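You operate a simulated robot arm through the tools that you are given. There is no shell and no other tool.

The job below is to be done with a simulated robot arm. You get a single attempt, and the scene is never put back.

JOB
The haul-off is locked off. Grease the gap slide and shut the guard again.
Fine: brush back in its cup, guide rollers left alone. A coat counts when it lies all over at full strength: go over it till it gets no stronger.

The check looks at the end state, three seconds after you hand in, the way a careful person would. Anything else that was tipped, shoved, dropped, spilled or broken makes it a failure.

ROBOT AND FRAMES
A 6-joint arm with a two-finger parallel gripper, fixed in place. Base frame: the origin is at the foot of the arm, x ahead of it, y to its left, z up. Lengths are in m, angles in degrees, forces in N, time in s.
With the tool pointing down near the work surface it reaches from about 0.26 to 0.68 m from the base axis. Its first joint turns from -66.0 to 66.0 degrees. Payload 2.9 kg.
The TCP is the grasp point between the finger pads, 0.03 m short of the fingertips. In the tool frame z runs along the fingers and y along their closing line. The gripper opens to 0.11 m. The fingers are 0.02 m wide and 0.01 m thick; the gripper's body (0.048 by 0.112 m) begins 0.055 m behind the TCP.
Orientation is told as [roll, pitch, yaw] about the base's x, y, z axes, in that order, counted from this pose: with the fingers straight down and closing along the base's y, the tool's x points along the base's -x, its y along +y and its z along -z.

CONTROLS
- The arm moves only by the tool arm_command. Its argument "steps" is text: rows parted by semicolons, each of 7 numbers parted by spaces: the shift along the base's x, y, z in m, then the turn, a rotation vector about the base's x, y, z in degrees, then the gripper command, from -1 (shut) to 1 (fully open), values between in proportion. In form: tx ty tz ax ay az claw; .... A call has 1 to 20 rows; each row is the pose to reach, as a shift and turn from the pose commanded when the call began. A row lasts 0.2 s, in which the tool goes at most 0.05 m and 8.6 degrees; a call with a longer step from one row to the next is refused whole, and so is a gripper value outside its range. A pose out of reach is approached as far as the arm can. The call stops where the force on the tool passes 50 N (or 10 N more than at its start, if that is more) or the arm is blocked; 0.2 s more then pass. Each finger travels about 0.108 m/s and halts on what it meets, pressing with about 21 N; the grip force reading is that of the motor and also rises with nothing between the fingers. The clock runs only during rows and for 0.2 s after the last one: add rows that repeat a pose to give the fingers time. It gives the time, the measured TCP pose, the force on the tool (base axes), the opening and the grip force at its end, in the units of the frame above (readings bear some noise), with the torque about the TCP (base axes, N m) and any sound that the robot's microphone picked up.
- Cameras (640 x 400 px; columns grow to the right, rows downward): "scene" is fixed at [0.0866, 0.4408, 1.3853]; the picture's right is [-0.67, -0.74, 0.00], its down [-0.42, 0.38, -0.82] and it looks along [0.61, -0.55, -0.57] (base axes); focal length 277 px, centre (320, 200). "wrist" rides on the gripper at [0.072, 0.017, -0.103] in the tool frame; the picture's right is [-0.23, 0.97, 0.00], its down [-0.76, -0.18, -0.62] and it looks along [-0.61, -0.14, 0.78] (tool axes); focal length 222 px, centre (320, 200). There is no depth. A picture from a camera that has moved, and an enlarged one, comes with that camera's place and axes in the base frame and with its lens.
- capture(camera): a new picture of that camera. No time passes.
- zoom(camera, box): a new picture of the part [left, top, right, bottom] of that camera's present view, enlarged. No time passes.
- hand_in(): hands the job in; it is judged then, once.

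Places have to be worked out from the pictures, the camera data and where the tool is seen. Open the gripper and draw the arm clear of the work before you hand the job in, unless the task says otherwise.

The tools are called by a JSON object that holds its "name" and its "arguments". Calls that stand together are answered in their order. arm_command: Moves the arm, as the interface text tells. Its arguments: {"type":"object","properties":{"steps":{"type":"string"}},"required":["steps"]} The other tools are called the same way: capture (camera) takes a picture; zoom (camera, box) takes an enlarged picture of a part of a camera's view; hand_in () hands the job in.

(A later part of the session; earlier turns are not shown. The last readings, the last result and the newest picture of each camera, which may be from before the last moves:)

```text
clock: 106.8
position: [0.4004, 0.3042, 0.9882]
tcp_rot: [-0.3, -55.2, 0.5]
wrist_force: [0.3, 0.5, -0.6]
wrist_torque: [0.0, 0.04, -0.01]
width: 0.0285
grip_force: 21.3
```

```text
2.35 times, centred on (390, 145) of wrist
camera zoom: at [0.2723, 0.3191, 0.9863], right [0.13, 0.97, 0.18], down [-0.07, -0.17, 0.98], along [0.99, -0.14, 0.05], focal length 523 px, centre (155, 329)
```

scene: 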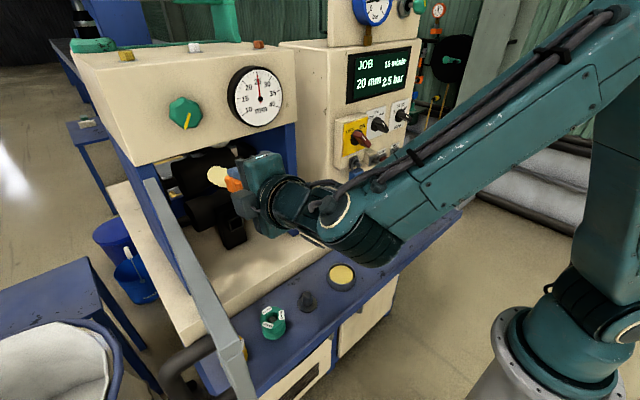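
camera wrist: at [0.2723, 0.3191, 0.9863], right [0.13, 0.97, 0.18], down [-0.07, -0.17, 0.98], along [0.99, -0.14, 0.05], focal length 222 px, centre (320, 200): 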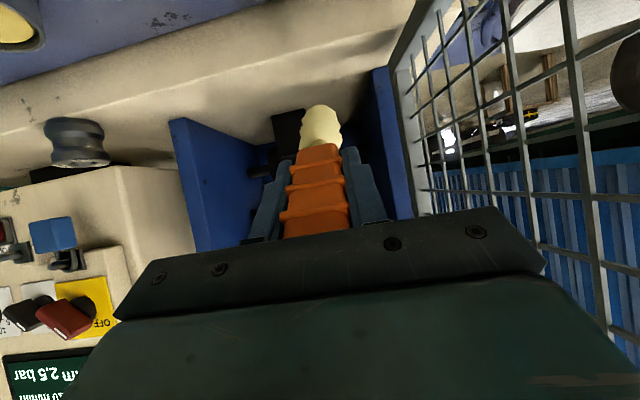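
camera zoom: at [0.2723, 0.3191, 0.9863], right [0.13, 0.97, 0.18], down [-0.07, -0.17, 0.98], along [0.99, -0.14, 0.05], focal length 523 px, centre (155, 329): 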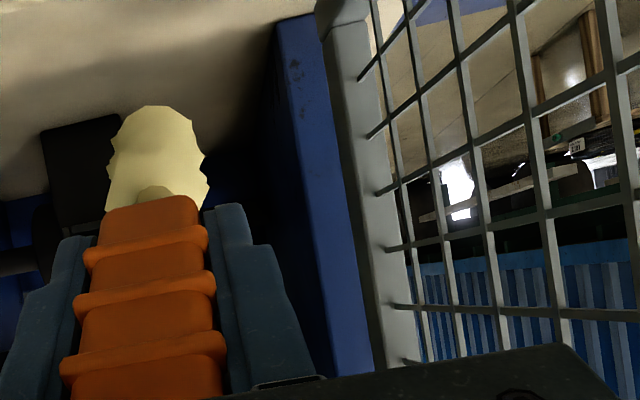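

I take a very close look at the blue tool's lower part, to know whether it is a plug made for that socket.

{"name": "zoom", "arguments": {"camera": "scene", "box": [376, 234, 402, 254]}}

{"name": "zoom", "arguments": {"camera": "scene", "box": [376, 242, 390, 254]}}

{"name": "zoom", "arguments": {"camera": "scene", "box": [325, 205, 350, 240]}}

```text
16.00 times, centred on (389, 244) of scene
camera zoom: at [0.0866, 0.4408, 1.3853], right [-0.67, -0.74, 0.0], down [-0.42, 0.38, -0.82], along [0.61, -0.55, -0.57], focal length 4432 px, centre (-784, -504)
```

zoom: 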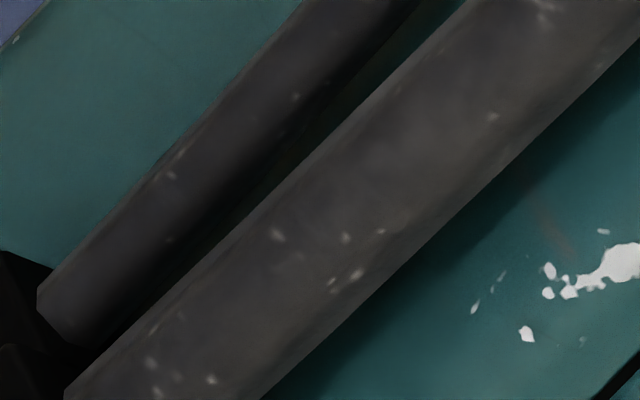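

```text
16.00 times, centred on (383, 248) of scene
camera zoom: at [0.0866, 0.4408, 1.3853], right [-0.67, -0.74, 0.0], down [-0.42, 0.38, -0.82], along [0.61, -0.55, -0.57], focal length 4432 px, centre (-688, -568)
```

zoom: 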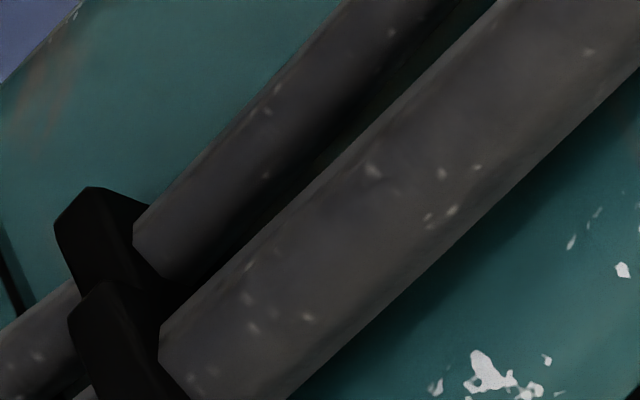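

```text
11.43 times, centred on (338, 222) of scene
camera zoom: at [0.0866, 0.4408, 1.3853], right [-0.67, -0.74, 0.0], down [-0.42, 0.38, -0.82], along [0.61, -0.55, -0.57], focal length 3166 px, centre (120, -57)
```

zoom: 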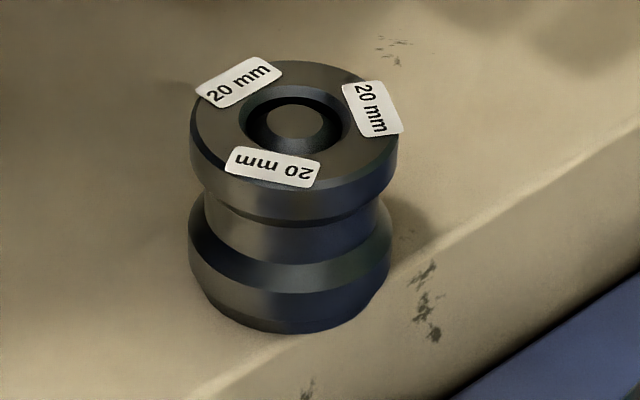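

To settle whether the recess took any grease, I return to the same spot above the tin and compare the bristles' colour with the picture taken right after the last dip.

{"name": "arm_command", "arguments": {"steps": "0 -0.03 0.02 0 7 0 -1; 0 -0.06 0.04 0 14 0 -1; 0 -0.09 0.06 0 21 0 -1; 0 -0.12 0.08 0 28 0 -1; 0 -0.145 0.083 0 35 0 -1; 0 -0.17 0.083 0 42 0 -1; -0.002 -0.195 0.083 0 49 0 -1; -0.004 -0.219 0.083 0 55.2 0 -1; -0.004 -0.219 0.083 0 55.2 0 -1"}}

{"name": "zoom", "arguments": {"camera": "wrist", "box": [240, 40, 400, 160]}}

{"name": "zoom", "arguments": {"camera": "scene", "box": [300, 150, 390, 300]}}

```text
clock: 108.8
position: [0.3964, 0.0823, 1.0731]
tcp_rot: [0.1, 0.2, 0.3]
wrist_force: [1.1, 0.8, 0.2]
wrist_torque: [0.0, 0.04, -0.04]
width: 0.0287
grip_force: 20.8
```

```text
3.33 times, centred on (320, 100) of wrist
camera zoom: at [0.3233, 0.098, 1.1763], right [0.22, 0.97, 0.0], down [0.76, -0.17, 0.62], along [0.61, -0.14, -0.78], focal length 740 px, centre (320, 533)
```

zoom: 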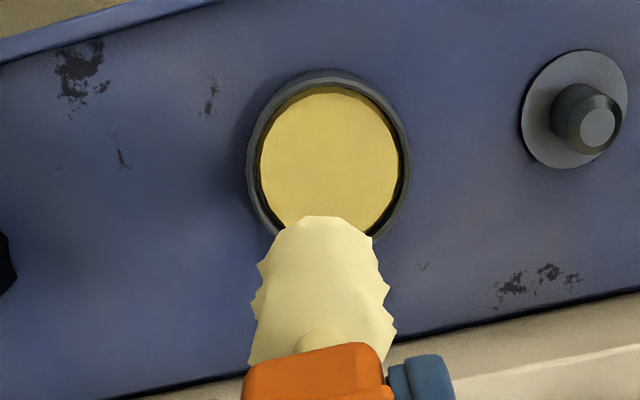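

```text
2.67 times, centred on (345, 225) of scene
camera zoom: at [0.0867, 0.4408, 1.3853], right [-0.67, -0.74, 0.0], down [-0.42, 0.38, -0.82], along [0.61, -0.55, -0.57], focal length 739 px, centre (253, 133)
```

zoom: 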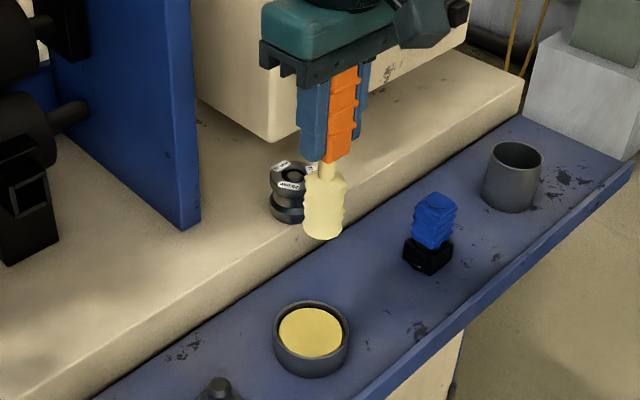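

The colours look about the same, so the recess evidently took nothing. Next I test the broad front face of the post itself, below the boss, with a light dab; first turning the wrist as before.

{"name": "arm_command", "arguments": {"steps": "0.002 0.006 0 0 0 8.2 -1; 0.004 0.012 0 0 0 16.4 -1; 0.006 0.018 0 0 0 24.6 -1; 0.008 0.024 0 0 0 32.8 -1; 0.01 0.03 0 0 0 41 -1; 0.012 0.036 0 0 0 49.2 -1; 0.014 0.042 0 0 0 57.4 -1; 0.018 0.048 0 0 0 65.6 -1; 0.02 0.054 0 0 0 73.8 -1; 0.022 0.06 0 0 0 82 -1; 0.025 0.067 0 0 0 90 -1; 0.025 0.067 0 0 0 90 -1"}}

{"name": "arm_command", "arguments": {"steps": "0.005 0.01 0 0 -8 0 -1; 0.01 0.02 0 0 -16 0 -1; 0.015 0.03 0 0 -24 0 -1; 0.02 0.04 0 0 -32 0 -1; 0.025 0.05 0 0 -40 0 -1; 0.03 0.06 -0.01 0 -48 0 -1; 0.04 0.07 -0.02 0 -56 0 -1; 0.05 0.08 -0.04 0 -64 0 -1; 0.055 0.087 -0.07 0 -72 0 -1; 0.06 0.087 -0.1 0 -76 0 -1; 0.07 0.087 -0.13 0 -76 0 -1; 0.075 0.087 -0.148 0 -76 0 -1; 0.075 0.087 -0.148 0 -76 0 -1"}}

{"name": "zoom", "arguments": {"camera": "wrist", "box": [250, 10, 430, 150]}}

{"name": "zoom", "arguments": {"camera": "scene", "box": [190, 170, 310, 280]}}

```text
clock: 111.4
position: [0.4205, 0.1487, 1.0715]
tcp_rot: [-0.1, 0.0, 90.4]
wrist_force: [-0.1, -1.1, -1.3]
wrist_torque: [-0.03, -0.03, -0.02]
width: 0.0287
grip_force: 21.1
```

```text
clock: 114.2
position: [0.4957, 0.238, 0.9231]
tcp_rot: [-76.0, 0.2, 90.1]
wrist_force: [-0.2, -0.6, -0.6]
wrist_torque: [0.0, 0.01, 0.02]
width: 0.0288
grip_force: 21.5
```

```text
2.86 times, centred on (340, 80) of wrist
camera zoom: at [0.3912, 0.1653, 0.9314], right [-0.24, 0.22, -0.95], down [-0.56, 0.76, 0.32], along [0.79, 0.61, -0.05], focal length 635 px, centre (263, 543)
```

zoom: 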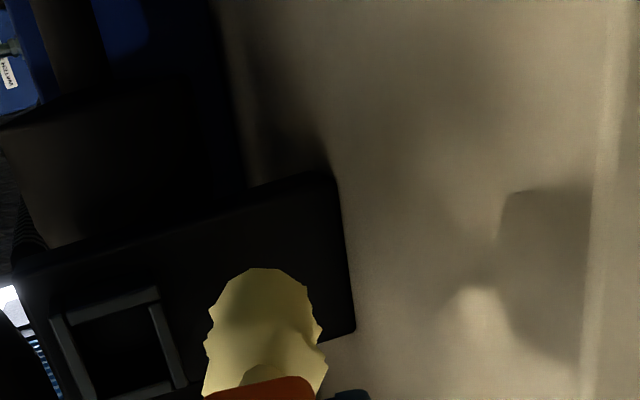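

```text
3.64 times, centred on (250, 225) of scene
camera zoom: at [0.0867, 0.4408, 1.3853], right [-0.67, -0.74, 0.0], down [-0.42, 0.38, -0.82], along [0.61, -0.55, -0.57], focal length 1007 px, centre (574, 109)
```

zoom: 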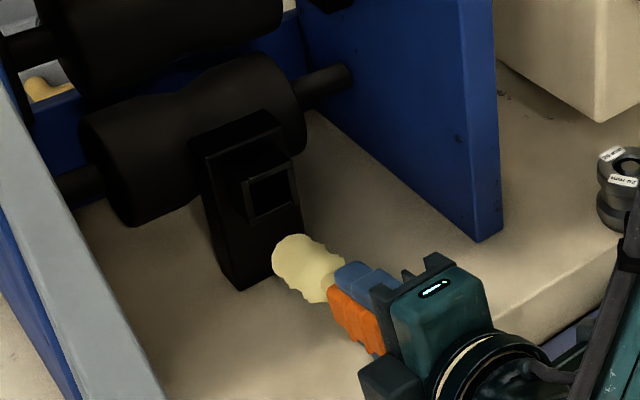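

I advance to dab the post's front face below the boss.

{"name": "arm_command", "arguments": {"steps": "0.01 0 0 0 0 0 -1; 0.02 0 0 0 0 0 -1; 0.028 0 0 0 0 0 -1; 0.033 0 0 0 0 0 -1; 0.036 0 0 0 0 0 -1"}}

{"name": "arm_command", "arguments": {"steps": "0.002 0 0 0 0 0 -1; 0.004 0 0 0 0 0 -1; 0.005 0 0 0 0 0 -1"}}

```text
clock: 115.4
position: [0.5327, 0.2387, 0.9222]
tcp_rot: [-75.6, 0.4, 90.3]
wrist_force: [-22.1, 0.1, 0.5]
wrist_torque: [0.02, 0.35, 0.0]
width: 0.0286
grip_force: 20.6
```

```text
clock: 116.0
position: [0.5315, 0.2391, 0.9208]
tcp_rot: [-75.6, 0.6, 90.4]
wrist_force: [-16.6, -0.6, 3.7]
wrist_torque: [0.0, -0.14, -0.14]
width: 0.0287
grip_force: 20.9
stopped in row 2: the force on the tool passed its limit at 54 N (the readings are from after the stop); the commanded pose is now the measured one
```

The post's front is at the same depth as the recess floor. I ease off, stroke lightly sideways and vertically, then back out to look.

{"name": "arm_command", "arguments": {"steps": "0.0 0.004 0 0 0 0 -1; 0.0 0.008 0 0 0 0 -1; 0.0 0.0 -0.002 0 0 0 -1; 0.0 -0.008 -0.002 0 0 0 -1; 0.0 0.0 -0.004 0 0 0 -1; 0.0 0.004 -0.004 0 0 0 -1; -0.01 0 0 0 0 0 -1; -0.03 0 0 0 0 0 -1; -0.036 0 0.005 0 0 0 -1; -0.04 0 0.03 0 0 0 -1; -0.05 0 0.06 0 0 0 -1; -0.06 0.03 0.09 0 0 0 -1"}}

{"name": "zoom", "arguments": {"camera": "scene", "box": [200, 180, 280, 260]}}

{"name": "zoom", "arguments": {"camera": "wrist", "box": [320, 10, 460, 130]}}

```text
clock: 118.6
position: [0.472, 0.2667, 1.0089]
tcp_rot: [-75.6, 0.6, 90.3]
wrist_force: [-0.5, 0.0, -1.7]
wrist_torque: [0.0, 0.03, 0.03]
width: 0.0288
grip_force: 21.1
```

```text
5.00 times, centred on (240, 220) of scene
camera zoom: at [0.0867, 0.4408, 1.3853], right [-0.67, -0.74, 0.0], down [-0.42, 0.38, -0.82], along [0.61, -0.55, -0.57], focal length 1385 px, centre (720, 100)
```

zoom: 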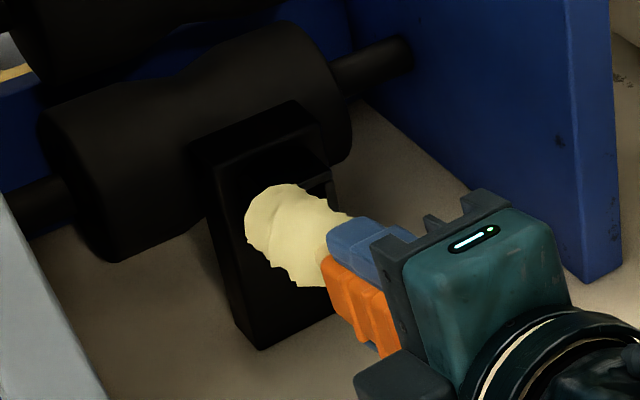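

```text
3.33 times, centred on (390, 70) of wrist
camera zoom: at [0.367, 0.1948, 1.019], right [-0.24, 0.22, -0.95], down [-0.56, 0.76, 0.32], along [0.79, 0.61, -0.06], focal length 740 px, centre (87, 633)
```

zoom: 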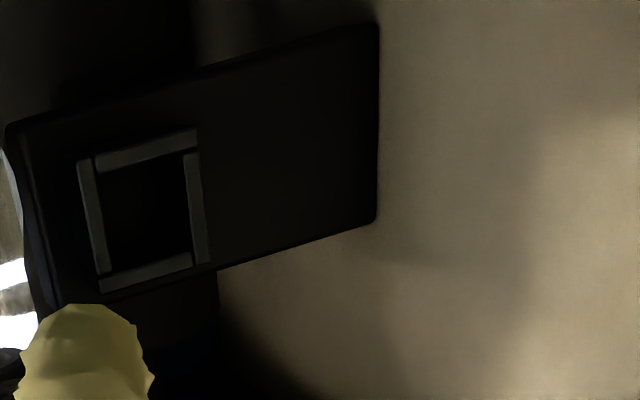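

No coat sticks to the post's front either. I unroll the wrist and look closely at the right-hand axle block, which carries the upper roller on the wall.

{"name": "arm_command", "arguments": {"steps": "-0.01 -0.01 0.01 8 0 -2 -1; -0.02 -0.015 0.01 16 0 -4 -1; -0.02 -0.02 0.01 24 0 -6 -1; -0.02 -0.02 0.01 32 0 -8 -1; -0.02 -0.02 0.01 40 0 -10 -1; -0.02 -0.02 0.01 48 0 -12 -1; -0.02 -0.02 0.01 56 0 -14 -1; -0.02 -0.02 0.01 64 0 -16 -1; -0.02 -0.02 0.01 72 0 -18 -1; -0.02 -0.02 0.01 80 0 -20 -1; -0.02 -0.02 0.01 87.3 0 -21.6 -1; -0.02 -0.02 0.01 87.3 0 -21.6 -1"}}

{"name": "capture", "arguments": {"camera": "wrist"}}

{"name": "zoom", "arguments": {"camera": "wrist", "box": [235, 110, 305, 190]}}

{"name": "zoom", "arguments": {"camera": "wrist", "box": [370, 90, 440, 170]}}

```text
clock: 121.2
position: [0.4519, 0.2479, 1.0217]
tcp_rot: [-1.6, -76.2, 2.0]
wrist_force: [0.0, 0.1, -0.6]
wrist_torque: [-0.01, 0.0, 0.02]
width: 0.0287
grip_force: 20.9
```

```text
taken
camera wrist: at [0.3339, 0.2636, 0.9759], right [0.04, 0.98, 0.21], down [-0.42, -0.18, 0.89], along [0.91, -0.13, 0.4], focal length 222 px, centre (320, 200)
```

wrist: 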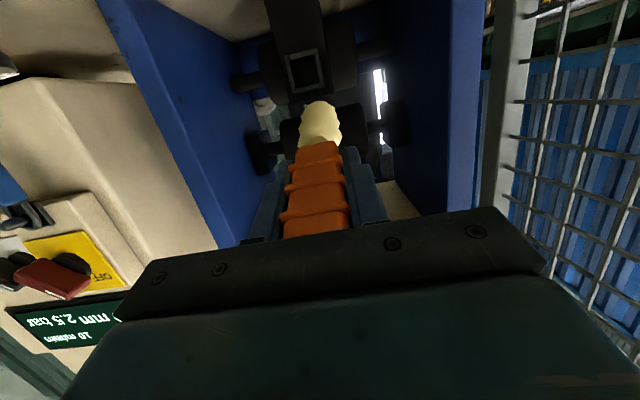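

```text
5.00 times, centred on (270, 150) of wrist
camera zoom: at [0.3339, 0.2636, 0.9759], right [0.04, 0.98, 0.21], down [-0.42, -0.18, 0.89], along [0.91, -0.13, 0.4], focal length 1111 px, centre (570, 450)
```

zoom: 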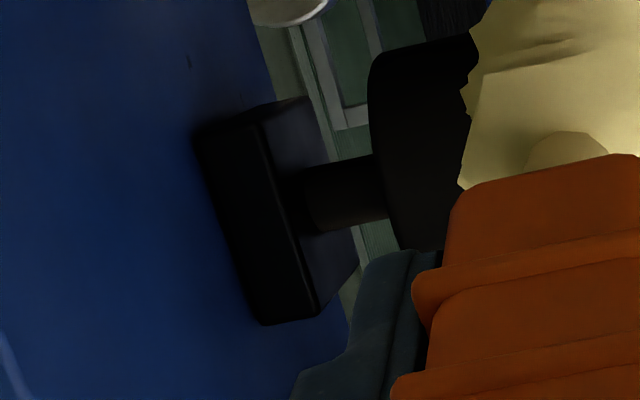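

```text
5.00 times, centred on (405, 130) of wrist
camera zoom: at [0.3339, 0.2636, 0.9759], right [0.04, 0.98, 0.21], down [-0.42, -0.18, 0.89], along [0.91, -0.13, 0.4], focal length 1111 px, centre (-105, 550)
```

zoom: 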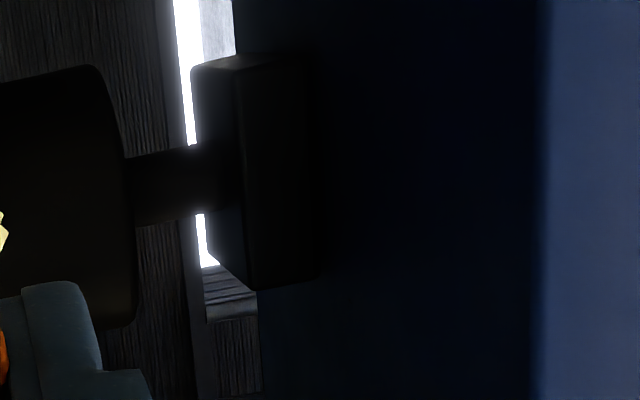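

I take the same frontal view of the recess as before any contact, to compare directly.

{"name": "zoom", "arguments": {"camera": "wrist", "box": [260, 25, 350, 115]}}

{"name": "zoom", "arguments": {"camera": "wrist", "box": [285, 50, 325, 90]}}

```text
4.44 times, centred on (305, 70) of wrist
camera zoom: at [0.3339, 0.2636, 0.9759], right [0.04, 0.98, 0.21], down [-0.42, -0.18, 0.89], along [0.91, -0.13, 0.4], focal length 987 px, centre (387, 778)
```

zoom: 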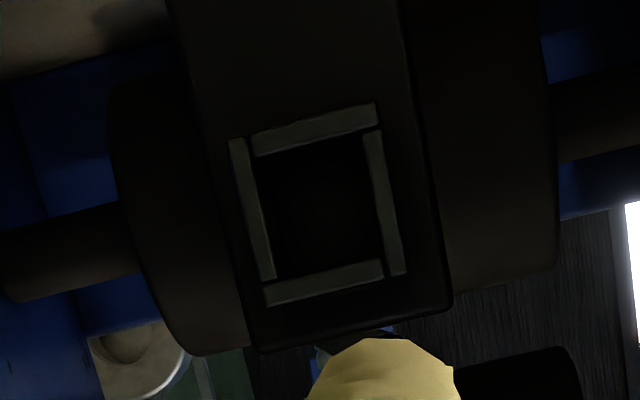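

```text
10.00 times, centred on (305, 70) of wrist
camera zoom: at [0.3339, 0.2636, 0.9759], right [0.04, 0.98, 0.21], down [-0.42, -0.18, 0.89], along [0.91, -0.13, 0.4], focal length 2221 px, centre (470, 1500)
```

zoom: 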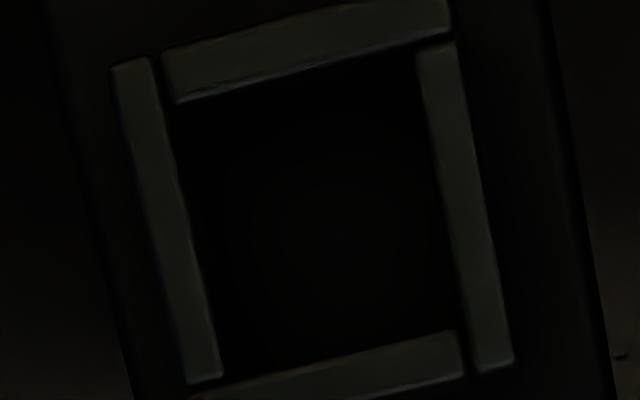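

The recess is definitely still bare. I look again at the green structure behind the top of the housing and the rest of the upper scene for anything like a slide.

{"name": "zoom", "arguments": {"camera": "scene", "box": [50, 0, 160, 70]}}

{"name": "zoom", "arguments": {"camera": "scene", "box": [150, 0, 300, 70]}}

{"name": "zoom", "arguments": {"camera": "scene", "box": [300, 0, 480, 110]}}

{"name": "zoom", "arguments": {"camera": "scene", "box": [180, 230, 420, 400]}}

```text
5.71 times, centred on (105, 35) of scene
camera zoom: at [0.0866, 0.4408, 1.3853], right [-0.67, -0.74, 0.0], down [-0.42, 0.38, -0.82], along [0.61, -0.55, -0.57], focal length 1583 px, centre (1549, 1143)
```

zoom: 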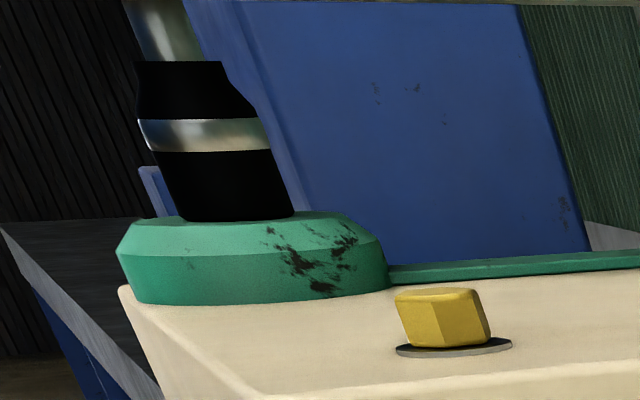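

```text
4.27 times, centred on (225, 35) of scene
camera zoom: at [0.0866, 0.4408, 1.3853], right [-0.67, -0.74, 0.0], down [-0.42, 0.38, -0.82], along [0.61, -0.55, -0.57], focal length 1182 px, centre (725, 904)
```

zoom: 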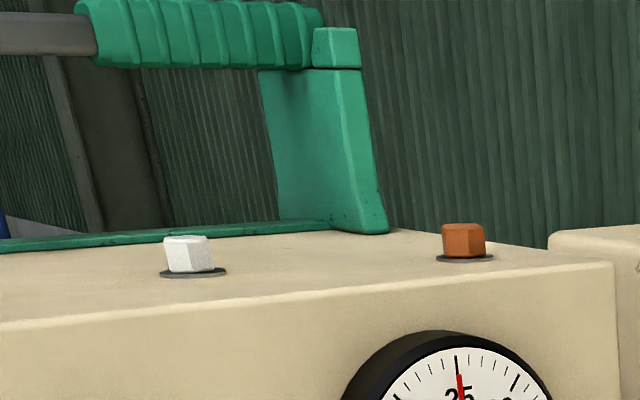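

```text
3.56 times, centred on (390, 55) of scene
camera zoom: at [0.0866, 0.4408, 1.3853], right [-0.67, -0.74, 0.0], down [-0.42, 0.38, -0.82], along [0.61, -0.55, -0.57], focal length 985 px, centre (71, 716)
```

zoom: 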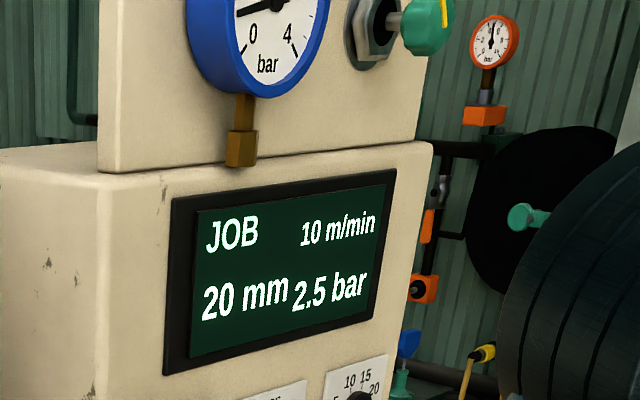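

```text
2.35 times, centred on (300, 315) of scene
camera zoom: at [0.0866, 0.4408, 1.3853], right [-0.67, -0.74, 0.0], down [-0.42, 0.38, -0.82], along [0.61, -0.55, -0.57], focal length 652 px, centre (367, -71)
```

zoom: 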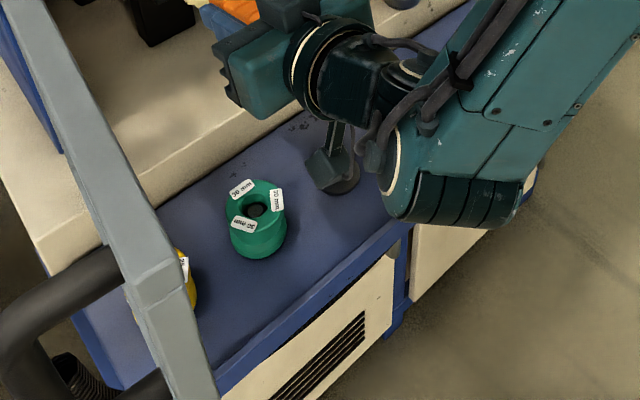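

Nothing else is visible anywhere, so the remaining candidates for the gap slide are the carriages (axle blocks) of the upper roller. I'll dab the front of the right one lightly: first I roll the wrist and line up in front of it, outside the casing.

{"name": "arm_command", "arguments": {"steps": "0 -0.015 0.01 -8 0 2.1 -1; 0 -0.03 0.015 -16 0 4.1 -1; 0 -0.045 0.015 -24 0 6.2 -1; 0 -0.06 0.015 -32 0 8.2 -1; 0 -0.075 0.015 -40 0 10.3 -1; 0 -0.09 0.015 -48 0 12.3 -1; 0 -0.105 0.015 -56 0 14.4 -1; 0 -0.115 0.015 -64 0 16.4 -1; 0 -0.125 0.015 -72 0 18.5 -1; 0 -0.127 0.015 -80 0 20.5 -1; 0 -0.127 0.015 -87.3 0 21.6 -1; 0 -0.127 0.015 -87.3 0 21.6 -1"}}

{"name": "arm_command", "arguments": {"steps": "0.02 0 0 0 -4 0 -1; 0.04 0 0 0 -8 0 -1; 0.055 0 0 0 -11 0 -1; 0.055 0 0 0 -11 0 -1"}}

{"name": "capture", "arguments": {"camera": "wrist"}}

{"name": "capture", "arguments": {"camera": "scene"}}

```text
clock: 123.8
position: [0.4534, 0.1213, 1.036]
tcp_rot: [-75.7, 0.7, 90.2]
wrist_force: [1.0, -0.2, -0.1]
wrist_torque: [0.0, 0.03, 0.01]
width: 0.0287
grip_force: 20.9
```

```text
clock: 124.8
position: [0.5069, 0.1215, 1.0349]
tcp_rot: [-86.7, 0.5, 90.1]
wrist_force: [-0.1, 0.8, -1.1]
wrist_torque: [0.02, 0.02, -0.02]
width: 0.0287
grip_force: 21.0
```

```text
taken
camera wrist: at [0.4045, 0.0483, 1.0252], right [-0.06, 0.22, -0.97], down [-0.61, 0.76, 0.21], along [0.79, 0.61, 0.09], focal length 222 px, centre (320, 200)
```

wrist: 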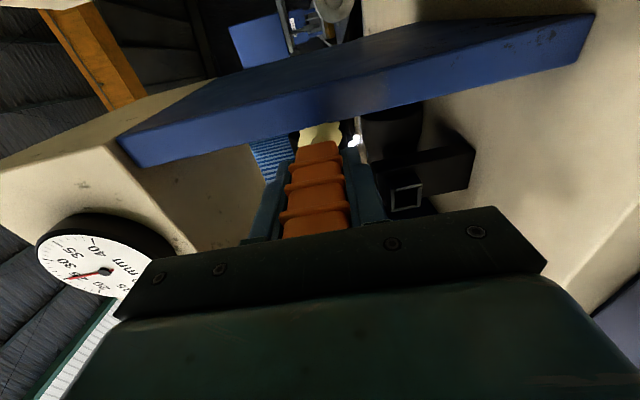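

```text
taken
```

scene: 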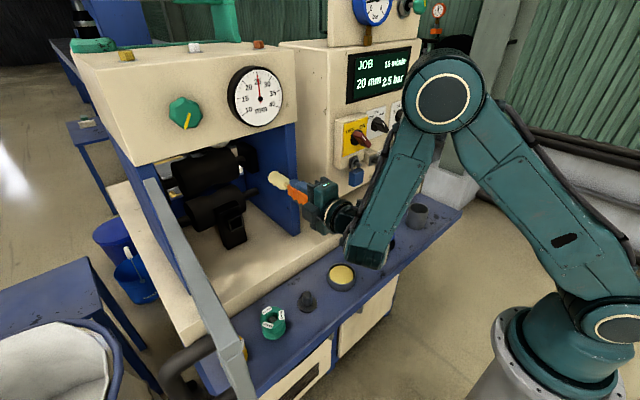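

The brush is just inside the opening by the right wall. I zoom in to see how it lines up with the block.

{"name": "zoom", "arguments": {"camera": "scene", "box": [200, 120, 320, 220]}}

{"name": "zoom", "arguments": {"camera": "wrist", "box": [230, 60, 450, 220]}}

```text
4.00 times, centred on (260, 170) of scene
camera zoom: at [0.0867, 0.4408, 1.3853], right [-0.67, -0.74, 0.0], down [-0.42, 0.38, -0.82], along [0.61, -0.55, -0.57], focal length 1108 px, centre (560, 320)
```

zoom: 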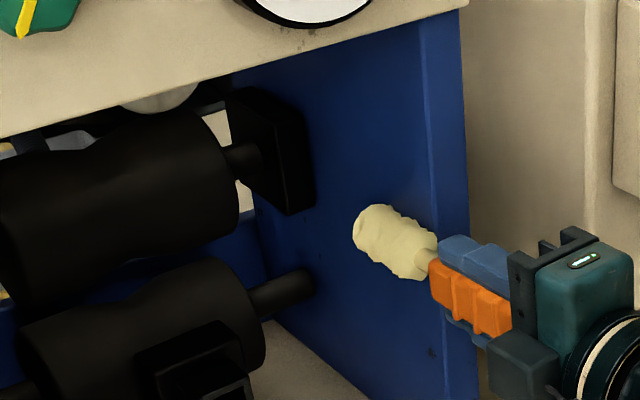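

```text
2.50 times, centred on (340, 140) of wrist
camera zoom: at [0.4045, 0.0483, 1.0252], right [-0.06, 0.22, -0.97], down [-0.61, 0.76, 0.21], along [0.79, 0.61, 0.09], focal length 555 px, centre (270, 350)
```

zoom: 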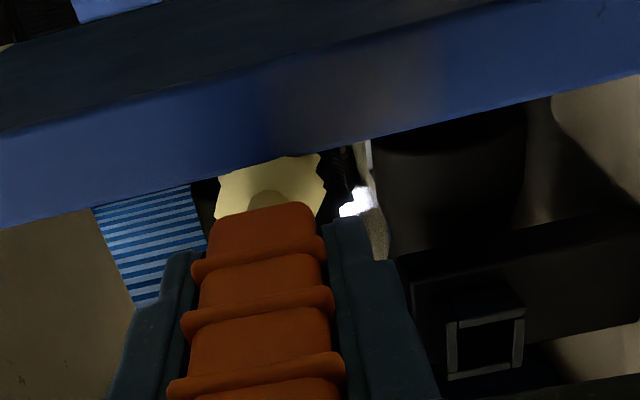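

Lined up: I advance along the wall toward the block's front face, first most of the way and then in small steps.

{"name": "arm_command", "arguments": {"steps": "0.02 0.001 0.003 0 -2 0 -1; 0.04 0.001 0.006 0 -3 0 -1; 0.055 0.001 0.006 0 -3 0 -1; 0.065 0.001 0.006 0 -3 0 -1; 0.072 0.001 0.006 0 -3 0 -1"}}

{"name": "zoom", "arguments": {"camera": "scene", "box": [220, 130, 300, 200]}}

```text
clock: 125.4
position: [0.5369, 0.1227, 1.0395]
tcp_rot: [-89.0, 1.1, 90.3]
wrist_force: [-42.9, -1.4, 9.2]
wrist_torque: [-0.1, -0.92, -0.68]
width: 0.0288
grip_force: 21.2
stopped in row 3: the force on the tool passed its limit at 89 N (the readings are from after the stop); the commanded pose is now the measured one
```

```text
5.71 times, centred on (260, 165) of scene
camera zoom: at [0.0852, 0.4407, 1.3854], right [-0.67, -0.74, 0.0], down [-0.42, 0.38, -0.82], along [0.61, -0.55, -0.57], focal length 1583 px, centre (663, 400)
```

zoom: 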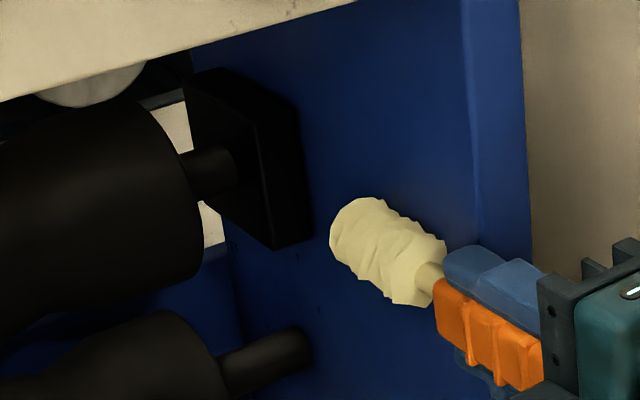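

Unexpected stop: something solid was met with the tip near x≈0.655, well before the visible block front. I back off at once and look at what was touched.

{"name": "arm_command", "arguments": {"steps": "-0.01 0 0 0 0 0 -1; -0.03 0 0 0 2 0 -1; -0.045 0 0 0 5 0 -1; -0.06 0.01 0 0 9 0 -1; -0.075 0.03 0.0 0 13 0 -1; -0.085 0.06 0.0 0 13 0 -1"}}

{"name": "zoom", "arguments": {"camera": "scene", "box": [220, 120, 310, 220]}}

{"name": "capture", "arguments": {"camera": "wrist"}}

```text
clock: 126.8
position: [0.456, 0.1821, 1.0367]
tcp_rot: [-75.8, 0.9, 90.5]
wrist_force: [-0.1, -0.4, -0.9]
wrist_torque: [-0.02, -0.01, -0.02]
width: 0.0286
grip_force: 21.1
```

```text
4.00 times, centred on (265, 170) of scene
camera zoom: at [0.0867, 0.4408, 1.3853], right [-0.67, -0.74, 0.0], down [-0.42, 0.38, -0.82], along [0.61, -0.55, -0.57], focal length 1108 px, centre (540, 320)
```

zoom: 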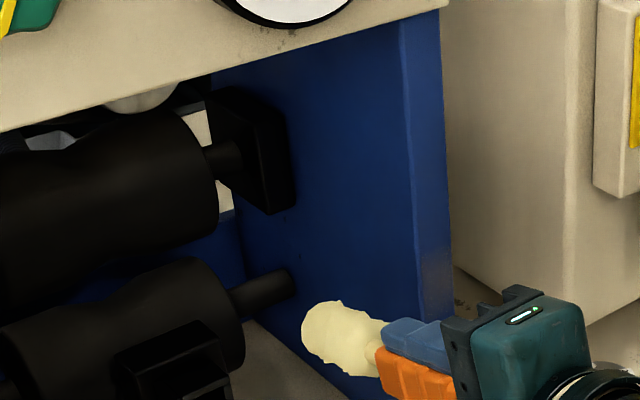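

```text
taken
camera wrist: at [0.3514, 0.1088, 1.0465], right [-0.24, 0.21, -0.95], down [-0.57, 0.76, 0.31], along [0.79, 0.61, -0.06], focal length 222 px, centre (320, 200)
```

wrist: 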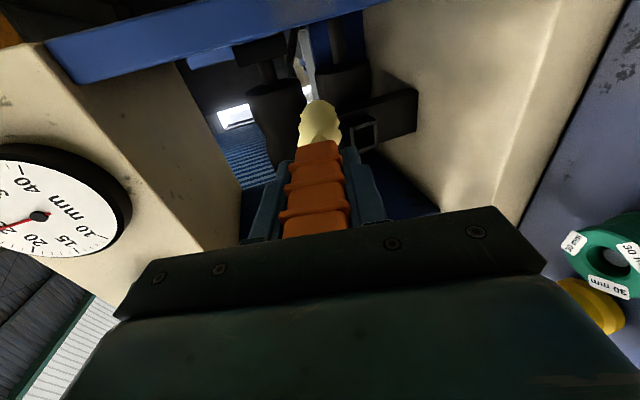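

It was my fingertip meeting the wall's front edge (the torque fits that), nothing else moved. I now look at the walls' inner faces at high zoom for any faint outlined plate.

{"name": "zoom", "arguments": {"camera": "scene", "box": [250, 130, 305, 215]}}

{"name": "zoom", "arguments": {"camera": "scene", "box": [240, 160, 270, 205]}}

{"name": "zoom", "arguments": {"camera": "wrist", "box": [200, 20, 320, 140]}}

{"name": "zoom", "arguments": {"camera": "wrist", "box": [220, 130, 300, 250]}}

```text
4.71 times, centred on (278, 172) of scene
camera zoom: at [0.0867, 0.4408, 1.3853], right [-0.67, -0.74, 0.0], down [-0.42, 0.38, -0.82], along [0.61, -0.55, -0.57], focal length 1304 px, centre (520, 329)
```

zoom: 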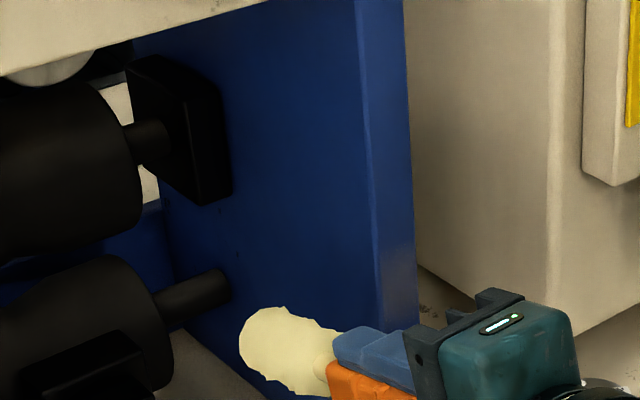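

```text
8.89 times, centred on (255, 182) of scene
camera zoom: at [0.0867, 0.4408, 1.3853], right [-0.67, -0.74, 0.0], down [-0.42, 0.38, -0.82], along [0.61, -0.55, -0.57], focal length 2462 px, centre (898, 356)
```

zoom: 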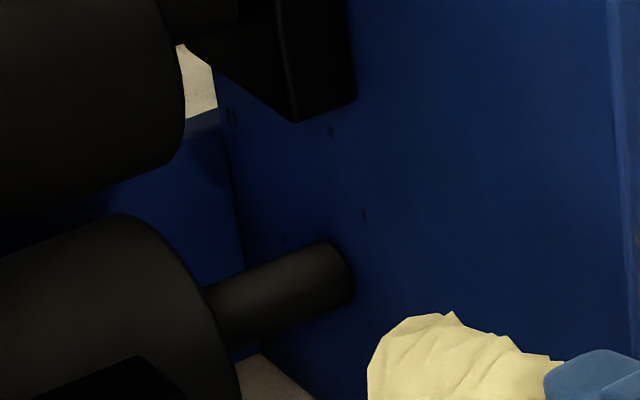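

```text
3.33 times, centred on (260, 80) of wrist
camera zoom: at [0.3514, 0.1088, 1.0465], right [-0.24, 0.21, -0.95], down [-0.57, 0.76, 0.31], along [0.79, 0.61, -0.06], focal length 740 px, centre (520, 600)
```

zoom: 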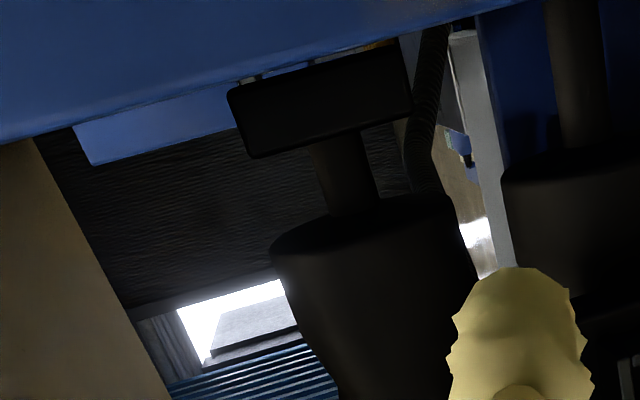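

```text
3.33 times, centred on (260, 190) of wrist
camera zoom: at [0.3514, 0.1088, 1.0465], right [-0.24, 0.21, -0.95], down [-0.57, 0.76, 0.31], along [0.79, 0.61, -0.06], focal length 740 px, centre (520, 233)
```

zoom: 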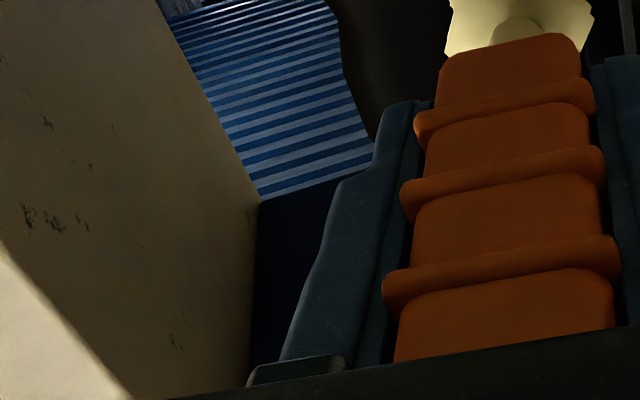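

The walls are bare. I'll test the right carriage block's front face properly: approaching it with the brush turned 12° toward the wall so the fingers stay clear of the wall's edge.

{"name": "arm_command", "arguments": {"steps": "0.02 -0.005 0 -0.5 -5 -4 -1; 0.035 -0.01 0 -1 -10 -8 -1; 0.044 -0.017 0 -1.5 -13.9 -11.9 -1; 0.044 -0.017 0 -1.5 -13.9 -11.9 -1"}}

{"name": "zoom", "arguments": {"camera": "scene", "box": [220, 120, 310, 220]}}

{"name": "zoom", "arguments": {"camera": "wrist", "box": [230, 20, 400, 150]}}

```text
clock: 127.8
position: [0.4992, 0.165, 1.0379]
tcp_rot: [-90.0, 1.0, 78.2]
wrist_force: [0.2, 0.5, -0.8]
wrist_torque: [-0.01, -0.01, 0.02]
width: 0.0286
grip_force: 21.0
```

```text
4.00 times, centred on (265, 170) of scene
camera zoom: at [0.0867, 0.4408, 1.3853], right [-0.67, -0.74, 0.0], down [-0.42, 0.38, -0.82], along [0.61, -0.55, -0.57], focal length 1108 px, centre (540, 320)
```

zoom: 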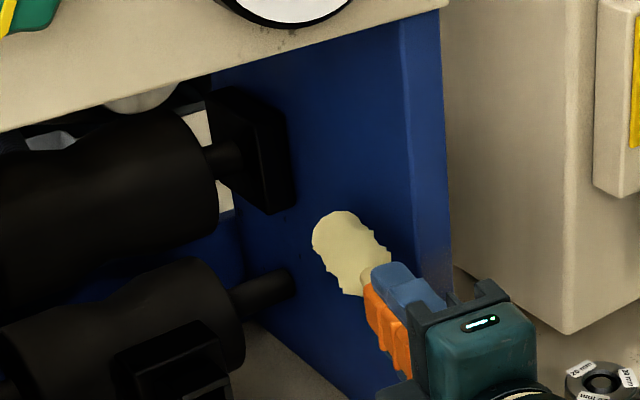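

```text
3.08 times, centred on (315, 85) of wrist
camera zoom: at [0.3825, 0.115, 1.0221], right [0.04, 0.21, -0.98], down [-0.45, 0.88, 0.17], along [0.89, 0.44, 0.13], focal length 684 px, centre (335, 554)
```

zoom: 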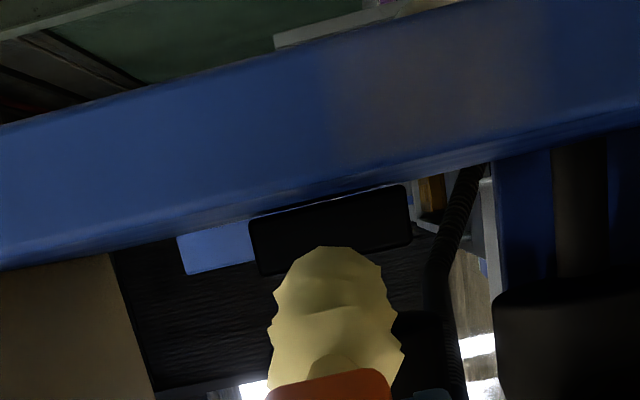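

The block's front face is straight ahead of the brush now. I advance along the brush axis, slowly at the end.

{"name": "arm_command", "arguments": {"steps": "0.02 -0.0042 0 0 0 0 -1; 0.04 -0.0085 0 0 0 0 -1; 0.06 -0.0128 0 0 0 0 -1; 0.072 -0.0153 0 0 0 0 -1; 0.08 -0.017 0 0 0 0 -1; 0.084 -0.0179 0 0 0 0 -1"}}

{"name": "zoom", "arguments": {"camera": "scene", "box": [220, 130, 290, 200]}}

{"name": "zoom", "arguments": {"camera": "wrist", "box": [230, 20, 400, 150]}}

```text
clock: 129.2
position: [0.5807, 0.1474, 1.0391]
tcp_rot: [-89.7, 1.1, 78.3]
wrist_force: [0.3, 0.3, -0.4]
wrist_torque: [-0.02, 0.02, 0.02]
width: 0.0286
grip_force: 20.8
```

```text
5.71 times, centred on (255, 165) of scene
camera zoom: at [0.0867, 0.4408, 1.3853], right [-0.67, -0.74, 0.0], down [-0.42, 0.38, -0.82], along [0.61, -0.55, -0.57], focal length 1583 px, centre (691, 400)
```

zoom: 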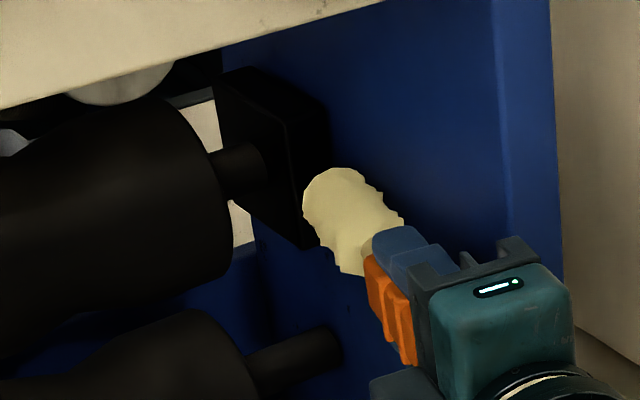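

```text
3.08 times, centred on (315, 85) of wrist
camera zoom: at [0.4643, 0.0974, 1.0226], right [0.04, 0.21, -0.98], down [-0.45, 0.88, 0.17], along [0.89, 0.44, 0.13], focal length 684 px, centre (335, 554)
```

zoom: 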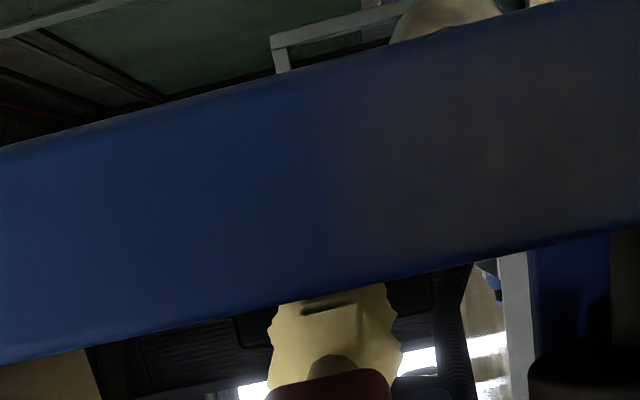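

Something notable: the wrist view shows a brownish tint on the lower part of the right wall's front edge, and the scene view had a lighter patch there too, near z≈1.0, which wasn't there before. I stop and look at that closely.

{"name": "zoom", "arguments": {"camera": "scene", "box": [270, 120, 320, 240]}}

{"name": "zoom", "arguments": {"camera": "scene", "box": [280, 170, 310, 215]}}

{"name": "capture", "arguments": {"camera": "wrist"}}

```text
3.33 times, centred on (295, 180) of scene
camera zoom: at [0.0867, 0.4408, 1.3853], right [-0.67, -0.74, 0.0], down [-0.42, 0.38, -0.82], along [0.61, -0.55, -0.57], focal length 923 px, centre (403, 267)
```

zoom: 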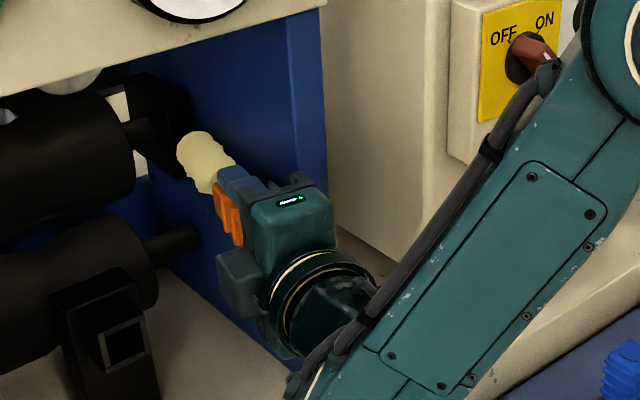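

```text
8.89 times, centred on (295, 192) of scene
camera zoom: at [0.0867, 0.4408, 1.3853], right [-0.67, -0.74, 0.0], down [-0.42, 0.38, -0.82], along [0.61, -0.55, -0.57], focal length 2462 px, centre (542, 267)
```

zoom: 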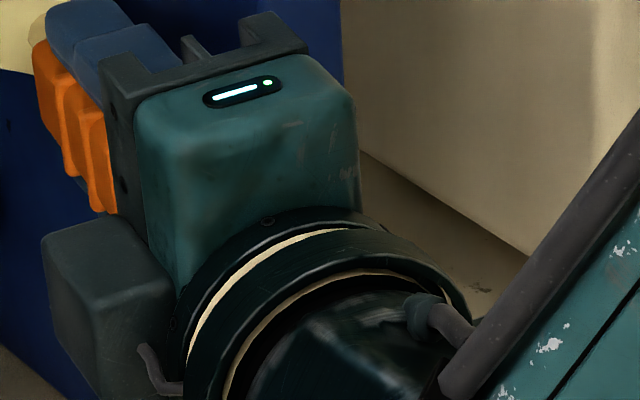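

```text
taken
camera wrist: at [0.4643, 0.0974, 1.0226], right [0.04, 0.21, -0.98], down [-0.45, 0.88, 0.17], along [0.89, 0.44, 0.13], focal length 222 px, centre (320, 200)
```

wrist: 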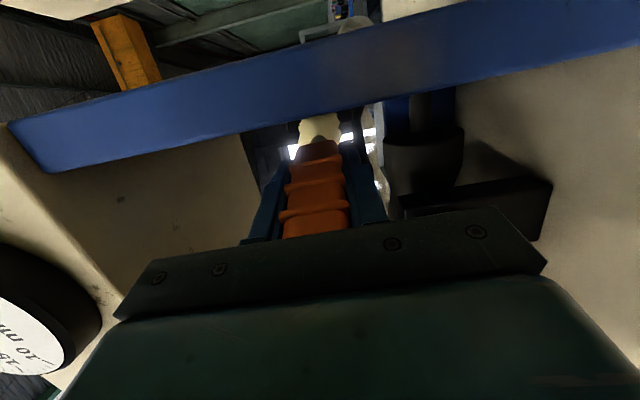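

There is a distinct brownish patch on the right wall's front edge at z≈0.98–1.02, just where the brush passed. I retract from the block and look at it from outside.

{"name": "arm_command", "arguments": {"steps": "-0.02 0.0042 0 0 0 0 -1; -0.05 0.0106 0 0 0 0 -1; -0.08 0.017 0 0 4 3 -1; -0.1 0.04 0.0 0 9 8 -1; -0.12 0.07 0.0 0 13 12 -1; -0.13 0.1 0.0 0 13 12 -1"}}

{"name": "zoom", "arguments": {"camera": "scene", "box": [260, 120, 330, 250]}}

{"name": "zoom", "arguments": {"camera": "scene", "box": [280, 165, 310, 215]}}

{"name": "capture", "arguments": {"camera": "wrist"}}

```text
clock: 130.6
position: [0.449, 0.2473, 1.0359]
tcp_rot: [-76.7, 2.4, 90.7]
wrist_force: [-0.9, -0.2, 0.3]
wrist_torque: [-0.03, 0.03, 0.01]
width: 0.0285
grip_force: 21.1
```

```text
3.08 times, centred on (295, 185) of scene
camera zoom: at [0.0867, 0.4408, 1.3853], right [-0.67, -0.74, 0.0], down [-0.42, 0.38, -0.82], along [0.61, -0.55, -0.57], focal length 852 px, centre (397, 246)
```

zoom: 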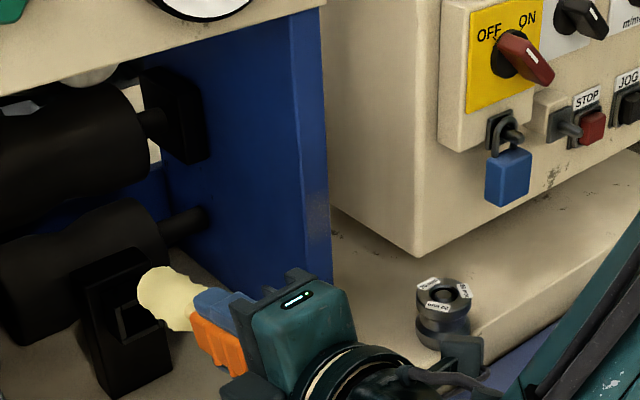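

```text
8.00 times, centred on (295, 190) of scene
camera zoom: at [0.0867, 0.4408, 1.3853], right [-0.67, -0.74, 0.0], down [-0.42, 0.38, -0.82], along [0.61, -0.55, -0.57], focal length 2216 px, centre (520, 280)
```

zoom: 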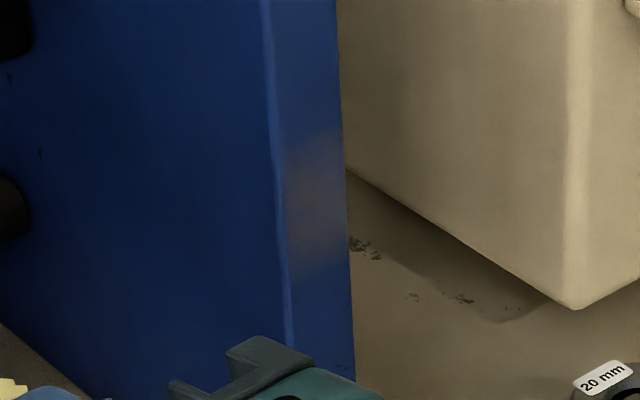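

```text
taken
camera wrist: at [0.3454, 0.1738, 1.0465], right [-0.22, 0.19, -0.96], down [-0.58, 0.77, 0.28], along [0.79, 0.62, -0.06], focal length 222 px, centre (320, 200)
```

wrist: 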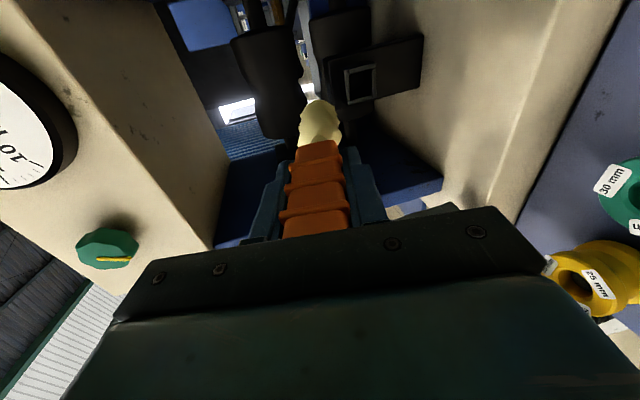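

Now it's clear: a translucent grease smear lies on the right upright's front edge (z≈0.98–1.03), where the brush had passed. Unlike the post, this surface takes grease, and it lies right behind the closed guard, so this upright edge should be the gap slide. I line up in front of it with the tip a couple of cm short.

{"name": "arm_command", "arguments": {"steps": "-0.015 -0.01 0.004 0 3 0 -1; -0.022 -0.05 0.01 0 6.7 0 -1; -0.022 -0.095 0.014 0 6.7 0 -1; -0.022 -0.135 0.014 0 6.7 0 -1; -0.022 -0.152 0.014 0 6.7 0 -1; -0.022 -0.152 0.014 0 6.7 0 -1"}}

{"name": "capture", "arguments": {"camera": "wrist"}}

{"name": "zoom", "arguments": {"camera": "scene", "box": [260, 120, 340, 230]}}

```text
clock: 132.0
position: [0.4264, 0.0977, 1.0531]
tcp_rot: [-70.1, 2.2, 91.0]
wrist_force: [0.7, 0.6, -0.1]
wrist_torque: [0.01, 0.02, -0.03]
width: 0.0286
grip_force: 21.3
```

```text
taken
camera wrist: at [0.3246, 0.0243, 1.074], right [-0.33, 0.19, -0.92], down [-0.54, 0.77, 0.35], along [0.77, 0.61, -0.15], focal length 222 px, centre (320, 200)
```

wrist: 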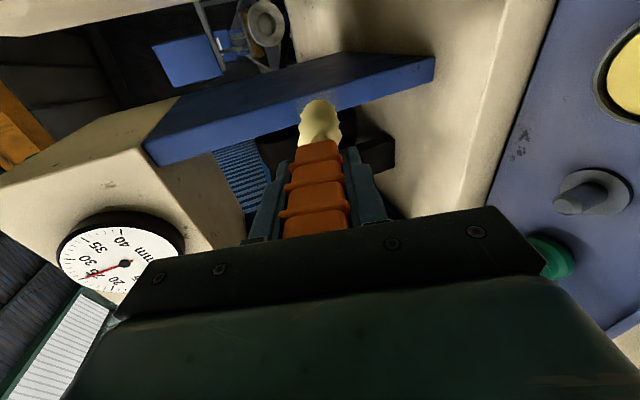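

```text
3.64 times, centred on (300, 175) of scene
camera zoom: at [0.0866, 0.4408, 1.3853], right [-0.67, -0.74, 0.0], down [-0.42, 0.38, -0.82], along [0.61, -0.55, -0.57], focal length 1007 px, centre (393, 291)
```

zoom: 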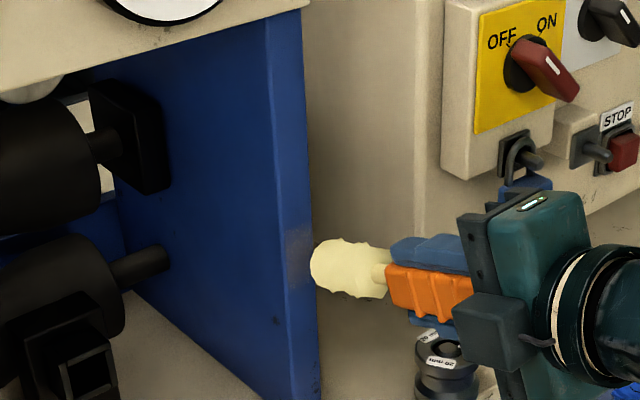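

{"name": "zoom", "arguments": {"camera": "wrist", "box": [140, 40, 450, 190]}}

{"name": "zoom", "arguments": {"camera": "scene", "box": [282, 120, 312, 245]}}

```text
2.06 times, centred on (295, 115) of wrist
camera zoom: at [0.3246, 0.0243, 1.074], right [-0.33, 0.19, -0.92], down [-0.54, 0.77, 0.35], along [0.77, 0.61, -0.15], focal length 459 px, centre (372, 376)
```

zoom: 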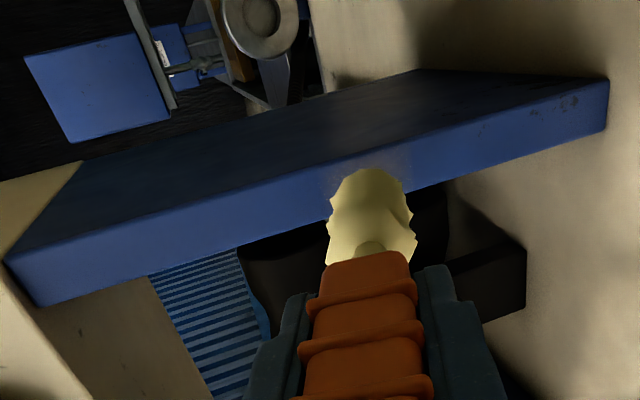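

```text
3.20 times, centred on (297, 182) of scene
camera zoom: at [0.0866, 0.4408, 1.3853], right [-0.67, -0.74, 0.0], down [-0.42, 0.38, -0.82], along [0.61, -0.55, -0.57], focal length 886 px, centre (394, 256)
```

zoom: 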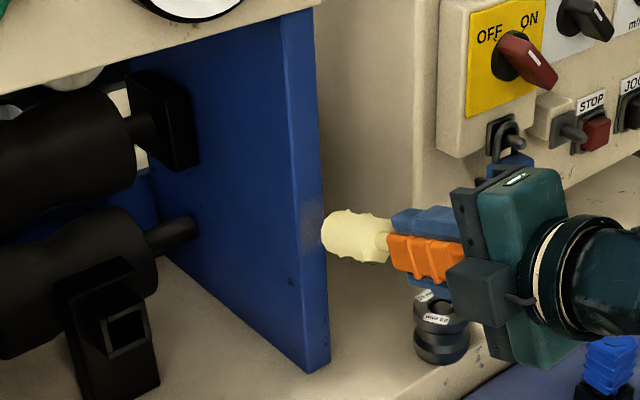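

The smear is faintly visible there on the edge. I advance to touch the edge lightly and make short vertical strokes.

{"name": "arm_command", "arguments": {"steps": "0.01 -0.002 0 0 0 0 -1; 0.018 -0.002 0 0 0 0 -1; 0.023 -0.002 0 0 0 0 -1; 0.026 -0.002 0 0 0 0 -1"}}

{"name": "arm_command", "arguments": {"steps": "0.002 0 0 0 0 0 -1; 0.004 0 0 0 0 0 -1; 0.006 0 0 0 0 0 -1"}}

```text
clock: 133.0
position: [0.4558, 0.0937, 1.0526]
tcp_rot: [-70.2, 2.2, 91.1]
wrist_force: [0.8, -0.1, -1.0]
wrist_torque: [-0.02, 0.02, -0.02]
width: 0.0285
grip_force: 20.7
```

```text
clock: 133.8
position: [0.4586, 0.0946, 1.0507]
tcp_rot: [-70.0, 2.3, 90.9]
wrist_force: [-46.3, 0.9, 11.7]
wrist_torque: [0.03, -0.03, -0.05]
width: 0.0289
grip_force: 20.6
```

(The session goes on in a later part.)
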